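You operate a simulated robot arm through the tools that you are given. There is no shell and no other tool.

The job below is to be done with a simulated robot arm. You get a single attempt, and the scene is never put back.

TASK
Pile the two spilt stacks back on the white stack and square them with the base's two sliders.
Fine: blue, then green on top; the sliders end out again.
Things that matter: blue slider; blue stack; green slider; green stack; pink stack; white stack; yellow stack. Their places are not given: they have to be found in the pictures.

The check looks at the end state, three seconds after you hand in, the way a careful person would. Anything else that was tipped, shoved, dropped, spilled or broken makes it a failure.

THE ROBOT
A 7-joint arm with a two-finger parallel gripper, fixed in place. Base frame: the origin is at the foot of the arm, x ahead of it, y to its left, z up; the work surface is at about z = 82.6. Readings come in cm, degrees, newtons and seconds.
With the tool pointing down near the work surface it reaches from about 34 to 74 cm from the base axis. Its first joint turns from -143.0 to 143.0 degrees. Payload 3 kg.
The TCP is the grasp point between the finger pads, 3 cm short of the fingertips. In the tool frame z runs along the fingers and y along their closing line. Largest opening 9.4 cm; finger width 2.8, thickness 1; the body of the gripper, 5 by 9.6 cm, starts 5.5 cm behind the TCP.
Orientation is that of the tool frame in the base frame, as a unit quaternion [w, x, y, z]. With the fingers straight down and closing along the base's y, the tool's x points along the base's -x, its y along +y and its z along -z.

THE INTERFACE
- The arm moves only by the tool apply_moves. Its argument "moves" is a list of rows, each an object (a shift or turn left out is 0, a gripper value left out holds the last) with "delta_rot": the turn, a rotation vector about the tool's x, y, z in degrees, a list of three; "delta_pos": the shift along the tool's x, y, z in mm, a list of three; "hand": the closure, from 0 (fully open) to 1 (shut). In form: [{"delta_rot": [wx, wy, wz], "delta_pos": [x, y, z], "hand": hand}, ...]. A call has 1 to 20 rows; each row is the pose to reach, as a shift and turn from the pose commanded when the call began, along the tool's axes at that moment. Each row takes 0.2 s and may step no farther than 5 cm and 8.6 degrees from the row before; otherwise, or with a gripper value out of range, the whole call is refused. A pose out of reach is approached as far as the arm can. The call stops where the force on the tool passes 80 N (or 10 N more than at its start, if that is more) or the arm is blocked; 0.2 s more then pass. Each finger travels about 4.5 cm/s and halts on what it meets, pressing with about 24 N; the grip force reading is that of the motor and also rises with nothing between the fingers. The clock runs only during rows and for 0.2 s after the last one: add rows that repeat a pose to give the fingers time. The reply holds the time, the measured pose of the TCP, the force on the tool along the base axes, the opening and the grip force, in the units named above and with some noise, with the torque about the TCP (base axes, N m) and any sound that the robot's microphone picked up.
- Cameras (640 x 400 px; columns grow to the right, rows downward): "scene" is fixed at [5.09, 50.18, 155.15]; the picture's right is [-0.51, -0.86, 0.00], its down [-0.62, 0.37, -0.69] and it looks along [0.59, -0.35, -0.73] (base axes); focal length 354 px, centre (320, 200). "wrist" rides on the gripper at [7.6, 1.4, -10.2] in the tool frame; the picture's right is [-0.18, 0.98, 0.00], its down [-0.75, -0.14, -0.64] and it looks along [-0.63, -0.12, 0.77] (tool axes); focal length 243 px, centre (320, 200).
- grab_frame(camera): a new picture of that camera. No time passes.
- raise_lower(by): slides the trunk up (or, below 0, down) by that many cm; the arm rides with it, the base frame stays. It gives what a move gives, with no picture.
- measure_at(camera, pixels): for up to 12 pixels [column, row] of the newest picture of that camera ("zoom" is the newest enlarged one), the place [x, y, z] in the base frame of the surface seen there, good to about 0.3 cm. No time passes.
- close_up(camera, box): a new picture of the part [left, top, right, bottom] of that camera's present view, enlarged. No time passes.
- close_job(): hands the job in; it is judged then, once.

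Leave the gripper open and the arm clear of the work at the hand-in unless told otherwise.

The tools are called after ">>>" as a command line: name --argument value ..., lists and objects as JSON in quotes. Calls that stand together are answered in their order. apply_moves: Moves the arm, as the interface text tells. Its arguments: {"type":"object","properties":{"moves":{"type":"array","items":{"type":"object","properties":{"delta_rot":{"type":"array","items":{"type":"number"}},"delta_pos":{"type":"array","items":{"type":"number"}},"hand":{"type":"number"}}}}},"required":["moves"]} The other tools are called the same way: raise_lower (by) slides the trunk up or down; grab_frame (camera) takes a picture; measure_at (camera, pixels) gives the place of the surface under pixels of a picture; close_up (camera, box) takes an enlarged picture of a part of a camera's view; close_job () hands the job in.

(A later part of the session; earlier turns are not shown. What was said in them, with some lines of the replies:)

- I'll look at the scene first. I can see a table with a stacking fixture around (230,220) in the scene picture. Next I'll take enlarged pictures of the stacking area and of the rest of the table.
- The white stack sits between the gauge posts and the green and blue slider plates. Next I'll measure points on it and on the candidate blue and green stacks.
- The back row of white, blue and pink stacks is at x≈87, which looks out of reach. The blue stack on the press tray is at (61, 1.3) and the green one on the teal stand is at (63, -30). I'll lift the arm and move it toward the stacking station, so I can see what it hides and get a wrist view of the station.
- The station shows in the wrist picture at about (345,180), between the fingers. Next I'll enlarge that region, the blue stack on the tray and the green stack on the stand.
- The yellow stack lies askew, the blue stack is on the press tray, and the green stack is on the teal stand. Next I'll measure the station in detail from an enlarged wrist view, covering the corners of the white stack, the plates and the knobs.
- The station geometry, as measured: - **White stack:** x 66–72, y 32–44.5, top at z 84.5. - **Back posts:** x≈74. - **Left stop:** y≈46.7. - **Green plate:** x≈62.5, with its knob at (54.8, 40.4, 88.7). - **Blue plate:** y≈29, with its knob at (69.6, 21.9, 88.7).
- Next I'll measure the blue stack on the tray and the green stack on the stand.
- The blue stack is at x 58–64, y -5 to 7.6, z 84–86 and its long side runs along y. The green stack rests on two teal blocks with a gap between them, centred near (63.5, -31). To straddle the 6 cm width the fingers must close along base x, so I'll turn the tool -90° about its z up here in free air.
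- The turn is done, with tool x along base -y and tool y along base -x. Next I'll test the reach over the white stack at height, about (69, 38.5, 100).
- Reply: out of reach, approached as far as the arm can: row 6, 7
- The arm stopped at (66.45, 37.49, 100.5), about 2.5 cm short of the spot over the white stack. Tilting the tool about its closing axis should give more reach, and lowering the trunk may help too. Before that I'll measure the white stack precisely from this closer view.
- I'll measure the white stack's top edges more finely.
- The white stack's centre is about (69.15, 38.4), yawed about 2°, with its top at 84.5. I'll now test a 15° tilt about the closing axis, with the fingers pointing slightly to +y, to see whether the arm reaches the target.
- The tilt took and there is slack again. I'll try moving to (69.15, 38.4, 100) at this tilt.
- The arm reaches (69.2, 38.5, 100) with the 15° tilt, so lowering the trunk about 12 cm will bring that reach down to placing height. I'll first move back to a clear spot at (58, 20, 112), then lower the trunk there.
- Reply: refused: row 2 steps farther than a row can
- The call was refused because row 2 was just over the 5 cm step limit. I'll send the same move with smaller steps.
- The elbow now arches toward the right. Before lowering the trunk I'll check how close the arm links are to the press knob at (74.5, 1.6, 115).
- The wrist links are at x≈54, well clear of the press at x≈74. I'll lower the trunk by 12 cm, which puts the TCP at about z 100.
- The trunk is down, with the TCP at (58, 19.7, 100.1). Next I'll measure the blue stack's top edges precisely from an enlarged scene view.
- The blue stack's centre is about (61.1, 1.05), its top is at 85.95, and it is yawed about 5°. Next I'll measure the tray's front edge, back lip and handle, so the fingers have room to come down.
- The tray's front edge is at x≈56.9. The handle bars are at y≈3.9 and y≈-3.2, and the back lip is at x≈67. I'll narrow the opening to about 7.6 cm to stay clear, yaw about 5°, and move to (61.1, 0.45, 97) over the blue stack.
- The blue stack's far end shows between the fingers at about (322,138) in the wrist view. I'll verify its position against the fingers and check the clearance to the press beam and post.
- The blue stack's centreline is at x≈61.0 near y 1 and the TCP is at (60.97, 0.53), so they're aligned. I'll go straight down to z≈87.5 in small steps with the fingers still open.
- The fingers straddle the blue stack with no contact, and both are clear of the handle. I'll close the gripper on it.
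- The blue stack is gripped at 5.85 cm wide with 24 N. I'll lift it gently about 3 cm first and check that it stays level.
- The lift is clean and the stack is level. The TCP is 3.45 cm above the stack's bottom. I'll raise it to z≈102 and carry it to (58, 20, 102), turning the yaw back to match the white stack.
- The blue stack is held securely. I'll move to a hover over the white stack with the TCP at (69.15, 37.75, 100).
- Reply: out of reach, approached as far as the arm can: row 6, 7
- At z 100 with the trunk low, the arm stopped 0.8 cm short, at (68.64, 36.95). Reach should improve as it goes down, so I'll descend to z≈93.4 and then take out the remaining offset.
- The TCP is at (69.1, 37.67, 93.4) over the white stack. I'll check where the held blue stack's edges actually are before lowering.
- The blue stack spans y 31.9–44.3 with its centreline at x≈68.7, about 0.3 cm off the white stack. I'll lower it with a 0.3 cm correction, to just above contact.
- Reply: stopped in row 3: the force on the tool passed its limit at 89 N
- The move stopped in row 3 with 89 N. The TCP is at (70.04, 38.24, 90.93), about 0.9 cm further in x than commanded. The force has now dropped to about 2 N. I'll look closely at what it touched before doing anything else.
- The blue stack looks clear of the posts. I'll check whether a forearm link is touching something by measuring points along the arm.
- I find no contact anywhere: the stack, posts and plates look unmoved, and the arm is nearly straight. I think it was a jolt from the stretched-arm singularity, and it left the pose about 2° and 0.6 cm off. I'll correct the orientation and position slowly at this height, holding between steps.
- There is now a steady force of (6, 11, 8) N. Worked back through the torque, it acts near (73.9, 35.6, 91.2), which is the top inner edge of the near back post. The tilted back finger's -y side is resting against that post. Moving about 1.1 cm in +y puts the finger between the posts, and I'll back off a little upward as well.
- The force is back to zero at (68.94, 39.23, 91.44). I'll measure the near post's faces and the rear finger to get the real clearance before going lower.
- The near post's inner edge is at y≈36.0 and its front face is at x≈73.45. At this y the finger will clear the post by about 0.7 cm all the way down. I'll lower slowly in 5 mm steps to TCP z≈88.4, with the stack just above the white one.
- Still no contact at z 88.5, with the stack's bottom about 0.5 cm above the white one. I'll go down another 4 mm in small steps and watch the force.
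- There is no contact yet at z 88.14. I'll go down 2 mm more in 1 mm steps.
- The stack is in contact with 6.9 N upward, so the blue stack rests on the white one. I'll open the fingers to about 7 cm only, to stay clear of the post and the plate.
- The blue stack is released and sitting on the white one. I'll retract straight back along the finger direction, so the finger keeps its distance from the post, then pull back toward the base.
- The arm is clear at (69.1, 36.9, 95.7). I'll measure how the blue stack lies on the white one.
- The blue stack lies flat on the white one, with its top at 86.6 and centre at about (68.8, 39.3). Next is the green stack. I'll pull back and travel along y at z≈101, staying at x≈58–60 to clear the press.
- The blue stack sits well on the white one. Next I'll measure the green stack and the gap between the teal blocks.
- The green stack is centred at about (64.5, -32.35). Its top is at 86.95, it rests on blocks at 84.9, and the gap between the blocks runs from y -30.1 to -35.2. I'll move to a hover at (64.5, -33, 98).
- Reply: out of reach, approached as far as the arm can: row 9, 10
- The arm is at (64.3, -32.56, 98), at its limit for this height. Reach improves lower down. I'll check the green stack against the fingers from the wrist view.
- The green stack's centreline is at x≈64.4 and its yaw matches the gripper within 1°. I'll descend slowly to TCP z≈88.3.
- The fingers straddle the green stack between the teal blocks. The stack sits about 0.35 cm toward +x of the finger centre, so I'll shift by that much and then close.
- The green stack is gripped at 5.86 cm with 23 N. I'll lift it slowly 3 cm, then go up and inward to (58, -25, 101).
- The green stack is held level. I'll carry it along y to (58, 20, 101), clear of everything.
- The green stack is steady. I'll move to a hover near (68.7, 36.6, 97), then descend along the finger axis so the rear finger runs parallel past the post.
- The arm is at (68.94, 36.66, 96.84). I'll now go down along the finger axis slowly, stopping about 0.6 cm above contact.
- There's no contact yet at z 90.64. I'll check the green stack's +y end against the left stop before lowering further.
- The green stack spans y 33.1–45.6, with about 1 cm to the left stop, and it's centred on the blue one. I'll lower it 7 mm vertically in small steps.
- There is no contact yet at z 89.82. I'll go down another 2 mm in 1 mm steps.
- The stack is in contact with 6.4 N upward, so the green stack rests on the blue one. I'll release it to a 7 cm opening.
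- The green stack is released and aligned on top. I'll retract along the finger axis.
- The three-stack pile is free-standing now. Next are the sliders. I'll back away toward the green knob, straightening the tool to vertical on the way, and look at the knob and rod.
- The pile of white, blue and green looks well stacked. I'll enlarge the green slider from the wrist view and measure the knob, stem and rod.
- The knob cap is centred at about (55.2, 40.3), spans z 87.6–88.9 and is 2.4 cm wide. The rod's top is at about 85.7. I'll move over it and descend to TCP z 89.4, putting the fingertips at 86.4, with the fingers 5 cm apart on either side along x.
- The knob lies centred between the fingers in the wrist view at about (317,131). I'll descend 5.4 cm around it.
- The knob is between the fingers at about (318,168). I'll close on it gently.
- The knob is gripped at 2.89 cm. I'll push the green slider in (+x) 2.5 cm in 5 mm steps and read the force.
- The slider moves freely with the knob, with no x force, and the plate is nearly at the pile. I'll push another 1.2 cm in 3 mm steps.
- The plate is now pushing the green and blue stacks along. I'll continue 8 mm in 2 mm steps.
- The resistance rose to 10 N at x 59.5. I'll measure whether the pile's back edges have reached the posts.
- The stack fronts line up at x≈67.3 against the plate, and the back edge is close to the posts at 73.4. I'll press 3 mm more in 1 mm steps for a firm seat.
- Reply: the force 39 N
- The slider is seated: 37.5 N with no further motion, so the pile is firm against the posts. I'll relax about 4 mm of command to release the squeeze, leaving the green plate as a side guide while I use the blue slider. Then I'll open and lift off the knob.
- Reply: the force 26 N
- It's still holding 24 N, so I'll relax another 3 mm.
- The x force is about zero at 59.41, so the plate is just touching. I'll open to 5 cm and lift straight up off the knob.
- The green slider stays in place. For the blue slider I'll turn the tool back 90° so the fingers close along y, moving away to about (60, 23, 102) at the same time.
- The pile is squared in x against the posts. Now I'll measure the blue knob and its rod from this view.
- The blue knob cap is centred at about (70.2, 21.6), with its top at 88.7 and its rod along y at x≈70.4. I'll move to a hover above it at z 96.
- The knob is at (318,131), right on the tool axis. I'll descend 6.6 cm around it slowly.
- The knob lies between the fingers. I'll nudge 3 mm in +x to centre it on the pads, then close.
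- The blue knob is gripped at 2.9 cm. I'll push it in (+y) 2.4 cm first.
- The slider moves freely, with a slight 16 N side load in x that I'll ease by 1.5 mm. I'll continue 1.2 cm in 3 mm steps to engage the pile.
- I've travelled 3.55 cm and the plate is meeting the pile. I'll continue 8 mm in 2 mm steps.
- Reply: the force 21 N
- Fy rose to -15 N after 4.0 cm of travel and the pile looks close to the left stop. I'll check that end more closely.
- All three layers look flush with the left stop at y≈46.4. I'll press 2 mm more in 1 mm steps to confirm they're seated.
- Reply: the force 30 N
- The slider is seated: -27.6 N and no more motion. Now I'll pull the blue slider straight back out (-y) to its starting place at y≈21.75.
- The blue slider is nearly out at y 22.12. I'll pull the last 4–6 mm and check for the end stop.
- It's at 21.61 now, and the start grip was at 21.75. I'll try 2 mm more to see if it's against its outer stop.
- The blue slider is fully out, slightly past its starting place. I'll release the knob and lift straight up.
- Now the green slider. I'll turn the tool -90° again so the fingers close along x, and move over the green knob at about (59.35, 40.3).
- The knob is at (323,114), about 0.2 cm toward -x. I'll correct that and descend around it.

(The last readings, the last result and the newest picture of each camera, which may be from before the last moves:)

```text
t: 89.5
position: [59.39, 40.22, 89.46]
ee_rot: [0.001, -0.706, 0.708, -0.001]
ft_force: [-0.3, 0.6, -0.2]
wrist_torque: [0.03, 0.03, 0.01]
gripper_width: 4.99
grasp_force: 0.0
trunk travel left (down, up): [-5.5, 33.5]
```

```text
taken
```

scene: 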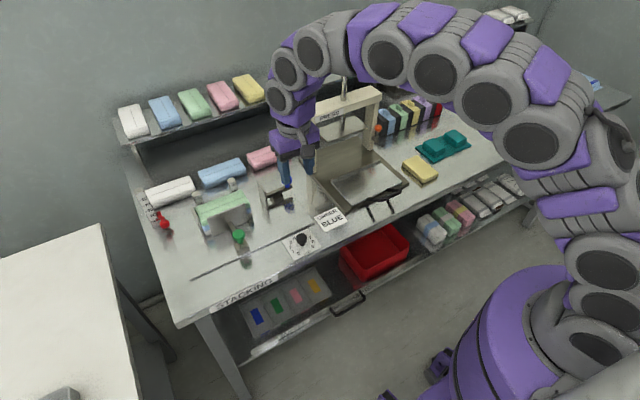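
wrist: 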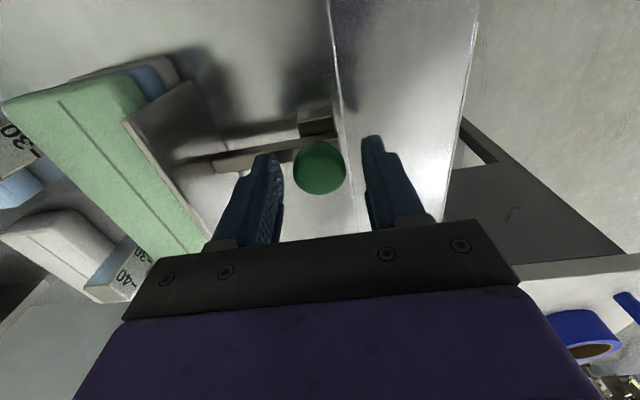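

The knob is centred between the fingers. I'll close on it, then give a light final press in +x.

>>> apply_moves --moves '[{"delta_pos": [0, 0, 0], "hand": 0.7}, {"delta_pos": [0, 0, 0], "hand": 1}, {"delta_pos": [0, 0, 0], "hand": 1}, {"delta_pos": [0, 0, 0], "hand": 1}, {"delta_pos": [0, -1, 0], "hand": 1}, {"delta_pos": [0, -2, 0], "hand": 1}, {"delta_pos": [0, -2, 0], "hand": 1}]'

```text
t: 91.0
position: [59.54, 40.17, 89.52]
ee_rot: [0.0, -0.707, 0.708, 0.0]
ft_force: [-2.7, 0.7, 4.2]
wrist_torque: [0.16, 0.12, -0.01]
gripper_width: 2.92
grasp_force: 44.9
trunk travel left (down, up): [-5.5, 33.5]
```

The force is only -2.7 N at x 59.54. I'll press another 2 mm to seat it.

>>> apply_moves --moves '[{"delta_pos": [0, -1, 0], "hand": 1}, {"delta_pos": [0, -2, 0], "hand": 1}, {"delta_pos": [0, -2, 0], "hand": 1}]'

```text
t: 91.8
position: [59.59, 40.21, 89.37]
ee_rot: [-0.001, -0.707, 0.708, 0.0]
ft_force: [-21.5, -7.0, -2.0]
wrist_torque: [-0.32, 0.52, -0.02]
gripper_width: 2.93
grasp_force: 44.9
trunk travel left (down, up): [-5.5, 33.5]
```

It's seated at -21.5 N. Now I'll pull the green slider back out (-x) to its starting place near x 55.4.

>>> apply_moves --moves '[{"delta_pos": [0, 3, 0], "hand": 1}, {"delta_pos": [0, 7, 0], "hand": 1}, {"delta_pos": [0, 12, 0], "hand": 1}, {"delta_pos": [0, 18, 0], "hand": 1}, {"delta_pos": [0, 24, 0], "hand": 1}, {"delta_pos": [0, 30, 0], "hand": 1}, {"delta_pos": [0, 36, 0], "hand": 1}, {"delta_pos": [0, 42, 0], "hand": 1}, {"delta_pos": [0, 44, 0], "hand": 1}, {"delta_pos": [0, 44, 0], "hand": 1}]'

>>> grab_frame --camera "wrist"

```text
t: 94.0
position: [55.42, 40.3, 89.48]
ee_rot: [0.0, -0.707, 0.707, 0.0]
ft_force: [-1.3, 2.0, -3.2]
wrist_torque: [0.06, -0.06, 0.05]
gripper_width: 2.89
grasp_force: 44.7
trunk travel left (down, up): [-5.5, 33.5]
```

```text
taken
```

wrist: 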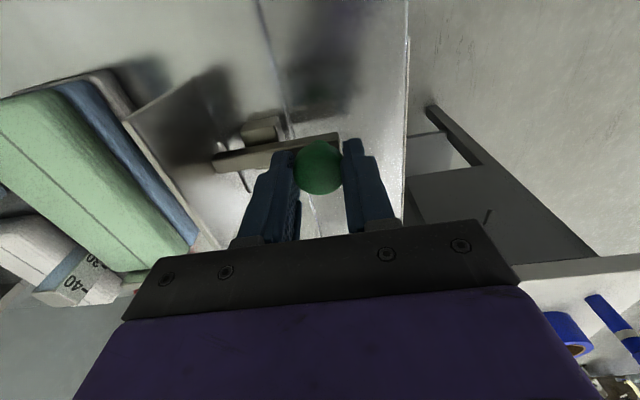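

It's back to x 55.42, the same as at the start. I'll pull 2 mm more for margin, then release and lift off.

>>> apply_moves --moves '[{"delta_pos": [0, 1, 0], "hand": 1}, {"delta_pos": [0, 2, 0], "hand": 1}, {"delta_pos": [0, 2, 0], "hand": 1}, {"delta_pos": [0, 2, 0], "hand": 0.47}, {"delta_pos": [0, 2, 0], "hand": 0.47}, {"delta_pos": [0, 2, 0], "hand": 0.47}, {"delta_pos": [0, 2, -10], "hand": 0.47}, {"delta_pos": [0, 2, -30], "hand": 0.47}, {"delta_pos": [0, 2, -55], "hand": 0.47}, {"delta_pos": [0, 2, -80], "hand": 0.47}, {"delta_pos": [10, 5, -105], "hand": 0.3}, {"delta_pos": [30, 8, -125], "hand": 0.1}, {"delta_pos": [60, 12, -140], "hand": 0}, {"delta_pos": [60, 12, -140], "hand": 0}]'

>>> grab_frame --camera "wrist"

>>> grab_frame --camera "scene"

>>> close_up --camera "scene" --box '[180, 165, 300, 285]'

```text
t: 97.0
position: [54.05, 34.19, 103.32]
ee_rot: [0.0, -0.706, 0.708, 0.0]
ft_force: [1.1, 0.5, 0.2]
wrist_torque: [0.02, -0.03, -0.04]
gripper_width: 9.4
grasp_force: 0.2
trunk travel left (down, up): [-5.5, 33.5]
```

```text
taken
```

wrist: 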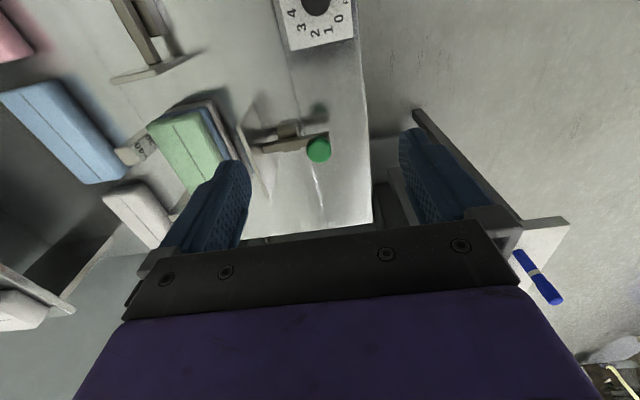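

```text
taken
```

scene: 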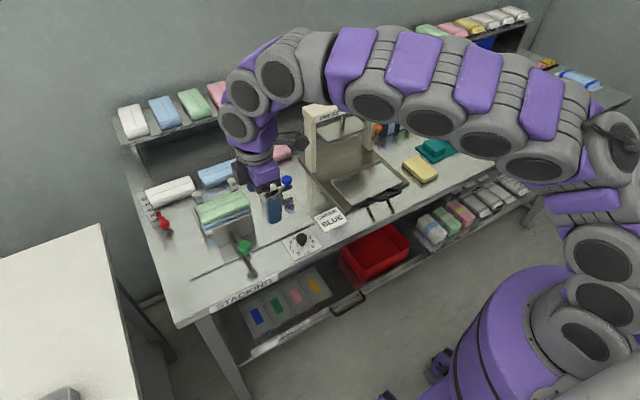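

```text
3.33 times, centred on (240, 225) of scene
```

zoom: 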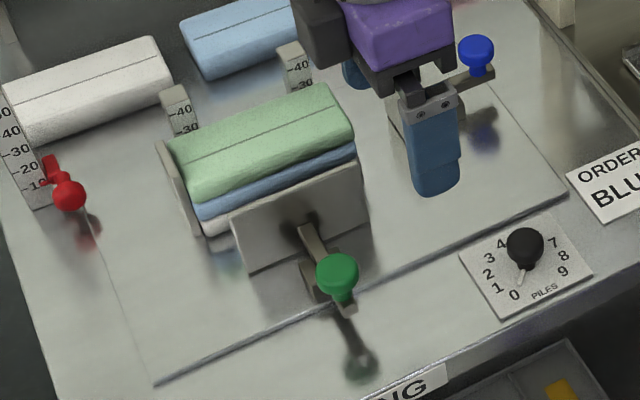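

The pile looks square and both sliders are out. I'll move the arm well clear so I can inspect everything.

>>> apply_moves --moves '[{"delta_pos": [30, 12, -15]}, {"delta_pos": [65, 25, -30]}, {"delta_pos": [100, 38, -45]}, {"delta_pos": [135, 51, -60]}, {"delta_pos": [170, 64, -75]}, {"delta_pos": [205, 77, -88]}, {"delta_pos": [240, 90, -90]}, {"delta_pos": [240, 90, -90]}]'

>>> grab_frame --camera "scene"

>>> close_up --camera "scene" --box '[190, 170, 300, 265]'

>>> measure_at --camera "zoom" --pixels '[[125, 125], [150, 180], [155, 200], [165, 225], [330, 65], [335, 115], [330, 135], [300, 45], [380, 70], [245, 245], [500, 60], [140, 130]]'

```text
t: 98.8
position: [45.36, 10.22, 112.33]
ee_rot: [0.0, -0.706, 0.708, -0.001]
ft_force: [0.1, 0.1, -0.5]
wrist_torque: [0.01, -0.03, 0.01]
gripper_width: 9.4
grasp_force: 0.1
trunk travel left (down, up): [-5.5, 33.5]
```

```text
taken
```

scene: 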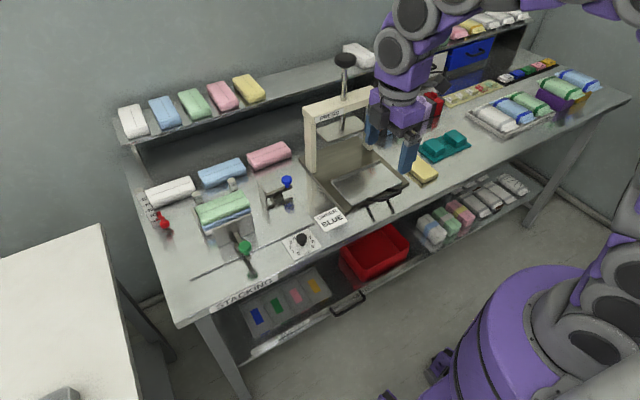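

```text
4.21 times, centred on (245, 218) of scene
```

zoom: 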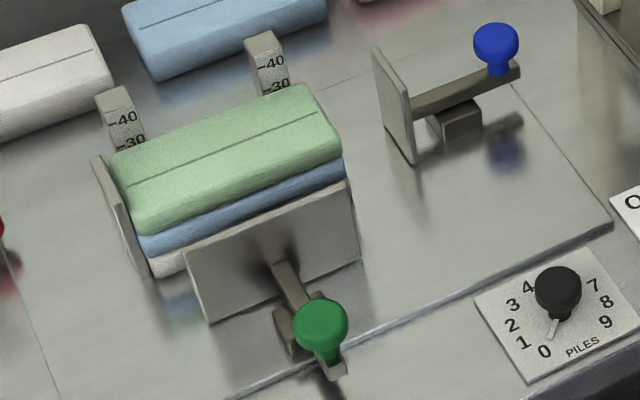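

```text
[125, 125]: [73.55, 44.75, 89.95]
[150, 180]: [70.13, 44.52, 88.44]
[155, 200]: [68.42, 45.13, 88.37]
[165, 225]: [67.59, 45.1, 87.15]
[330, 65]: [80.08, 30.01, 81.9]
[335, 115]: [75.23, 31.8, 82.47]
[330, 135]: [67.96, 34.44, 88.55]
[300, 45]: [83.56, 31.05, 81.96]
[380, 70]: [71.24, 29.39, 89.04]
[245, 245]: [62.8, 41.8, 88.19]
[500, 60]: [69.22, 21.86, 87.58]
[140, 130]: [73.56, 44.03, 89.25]
```

Both sliders are out where they began: the green plate is at x≈62.8 and the blue plate at y≈29.4. I'll take one high look from the -y side with the wrist camera to check the layers' alignment.

>>> apply_moves --moves '[{"delta_pos": [-23, -31, 12]}, {"delta_pos": [-46, -62, 24]}, {"delta_pos": [-69, -93, 36]}, {"delta_pos": [-92, -124, 48]}, {"delta_pos": [-115, -155, 60]}, {"delta_pos": [-138, -186, 70]}, {"delta_pos": [-138, -186, 70]}]'

>>> grab_frame --camera "wrist"

>>> close_up --camera "wrist" --box '[220, 100, 400, 240]'

```text
t: 100.5
position: [63.78, 23.9, 105.72]
ee_rot: [0.001, -0.706, 0.708, 0.0]
ft_force: [0.2, -0.4, -0.5]
wrist_torque: [-0.02, -0.01, 0.03]
gripper_width: 9.4
grasp_force: 0.0
trunk travel left (down, up): [-5.5, 33.5]
```

```text
taken
```

wrist: 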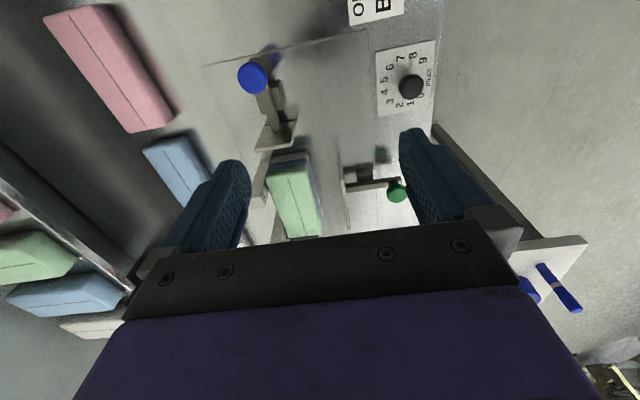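

```text
2.86 times, centred on (310, 170) of wrist
```

zoom: 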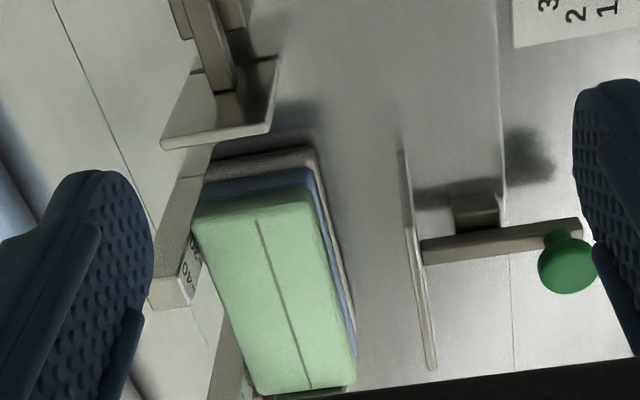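

The layers look flush. I'll measure the near end and front edge of each layer.

>>> measure_at --camera "zoom" --pixels '[[255, 210], [255, 188], [260, 172], [255, 160], [265, 153], [330, 260], [336, 260], [343, 260], [347, 270], [335, 285], [300, 195], [312, 165]]'

>>> close_up --camera "wrist" --box '[260, 140, 340, 200]'

```text
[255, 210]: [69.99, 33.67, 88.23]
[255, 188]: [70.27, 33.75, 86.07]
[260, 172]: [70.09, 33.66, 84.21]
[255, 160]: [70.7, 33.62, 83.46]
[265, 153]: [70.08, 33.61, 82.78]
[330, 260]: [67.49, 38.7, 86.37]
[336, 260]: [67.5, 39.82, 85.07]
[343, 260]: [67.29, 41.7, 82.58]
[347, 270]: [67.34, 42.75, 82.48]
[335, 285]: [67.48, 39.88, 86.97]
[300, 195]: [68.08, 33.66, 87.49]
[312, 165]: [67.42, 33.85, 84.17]
```

```text
6.67 times, centred on (300, 170) of wrist
```

zoom: 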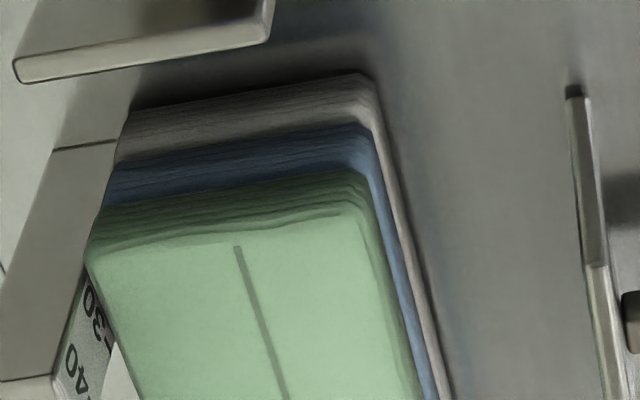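

All three layers agree: near ends at y≈33.65 and fronts at x≈67.4, stacked white, blue, green. I'll retreat the open gripper clear of the work and do a last check of the whole table.

>>> apply_moves --moves '[{"delta_pos": [23, 31, -12]}, {"delta_pos": [46, 62, -24]}, {"delta_pos": [69, 93, -36]}, {"delta_pos": [92, 124, -48]}, {"delta_pos": [115, 155, -60]}, {"delta_pos": [138, 186, -70]}, {"delta_pos": [138, 186, -70], "hand": 0}]'

>>> raise_lower --by 12

>>> grab_frame --camera "scene"

>>> close_up --camera "scene" --box '[140, 130, 340, 280]'

>>> close_up --camera "scene" --box '[300, 80, 500, 220]'

```text
t: 102.0
position: [45.22, 10.15, 112.45]
ee_rot: [0.0, -0.707, 0.708, 0.0]
ft_force: [0.3, -0.9, -0.6]
wrist_torque: [0.0, 0.01, 0.03]
gripper_width: 9.41
grasp_force: 0.1
trunk travel left (down, up): [-5.5, 33.5]
```

```text
t: 103.5
position: [45.14, 10.22, 124.54]
ee_rot: [0.0, -0.706, 0.708, 0.001]
ft_force: [0.3, -0.2, -0.4]
wrist_torque: [-0.02, 0.02, -0.01]
gripper_width: 9.38
grasp_force: 0.0
trunk travel left (down, up): [-17.5, 21.5]
```

```text
taken
```

scene: 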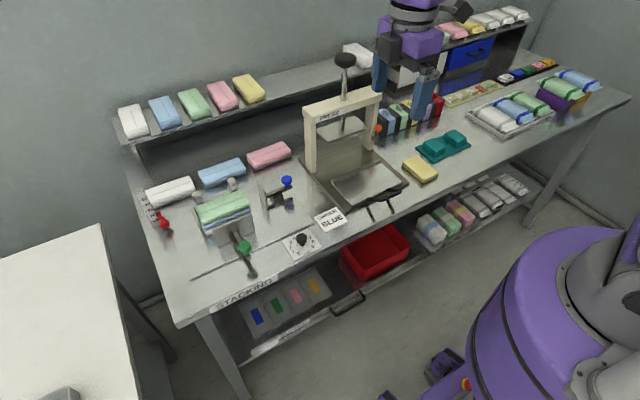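

```text
2.67 times, centred on (240, 205) of scene
```

zoom: 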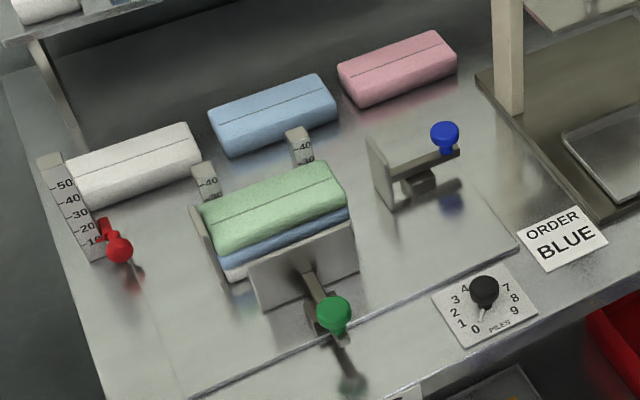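

```text
2.86 times, centred on (400, 150) of scene
```

zoom: 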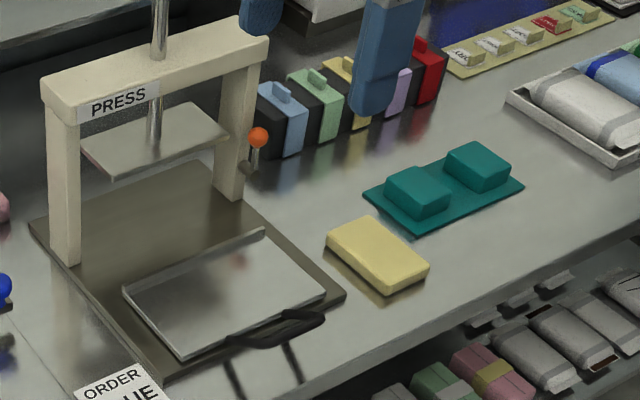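

The end state looks right: the white, blue and green pile is square against both stops, and both sliders are back out. The yellow, pink and other stacks, the tray, the stand and the dial are undisturbed. The gripper is open and clear of the work, so I'm handing in.

>>> close_job

```text
The job is handed in.
```

The blue and green stacks are back on the white one, blue first and then green on top. The pile is squared against the back posts and the left stop, and I've handed the job in.

- **Pile:** all three layers measured flush, with near ends at y≈33.65 and fronts at x≈67.4. I pressed the pile home with the green slider, then the blue, then the green again.
- **Sliders:** both are back out where they started.
- **Which stacks:** there are two blue stacks on the table. I took the one on the press tray, because the one in the back row looked out of reach. The green one came from the teal stand.
- **One bump:** while lowering the blue stack, a finger hit the top of a back post with about 89 N and the arm stopped itself. I moved clear and continued. The post measured in the same place afterwards, and the stack had not shifted in the grip.

In the last pictures the yellow and pink stacks, the tray, the stand and the dial look undisturbed. The gripper is open and the arm is clear of the work.
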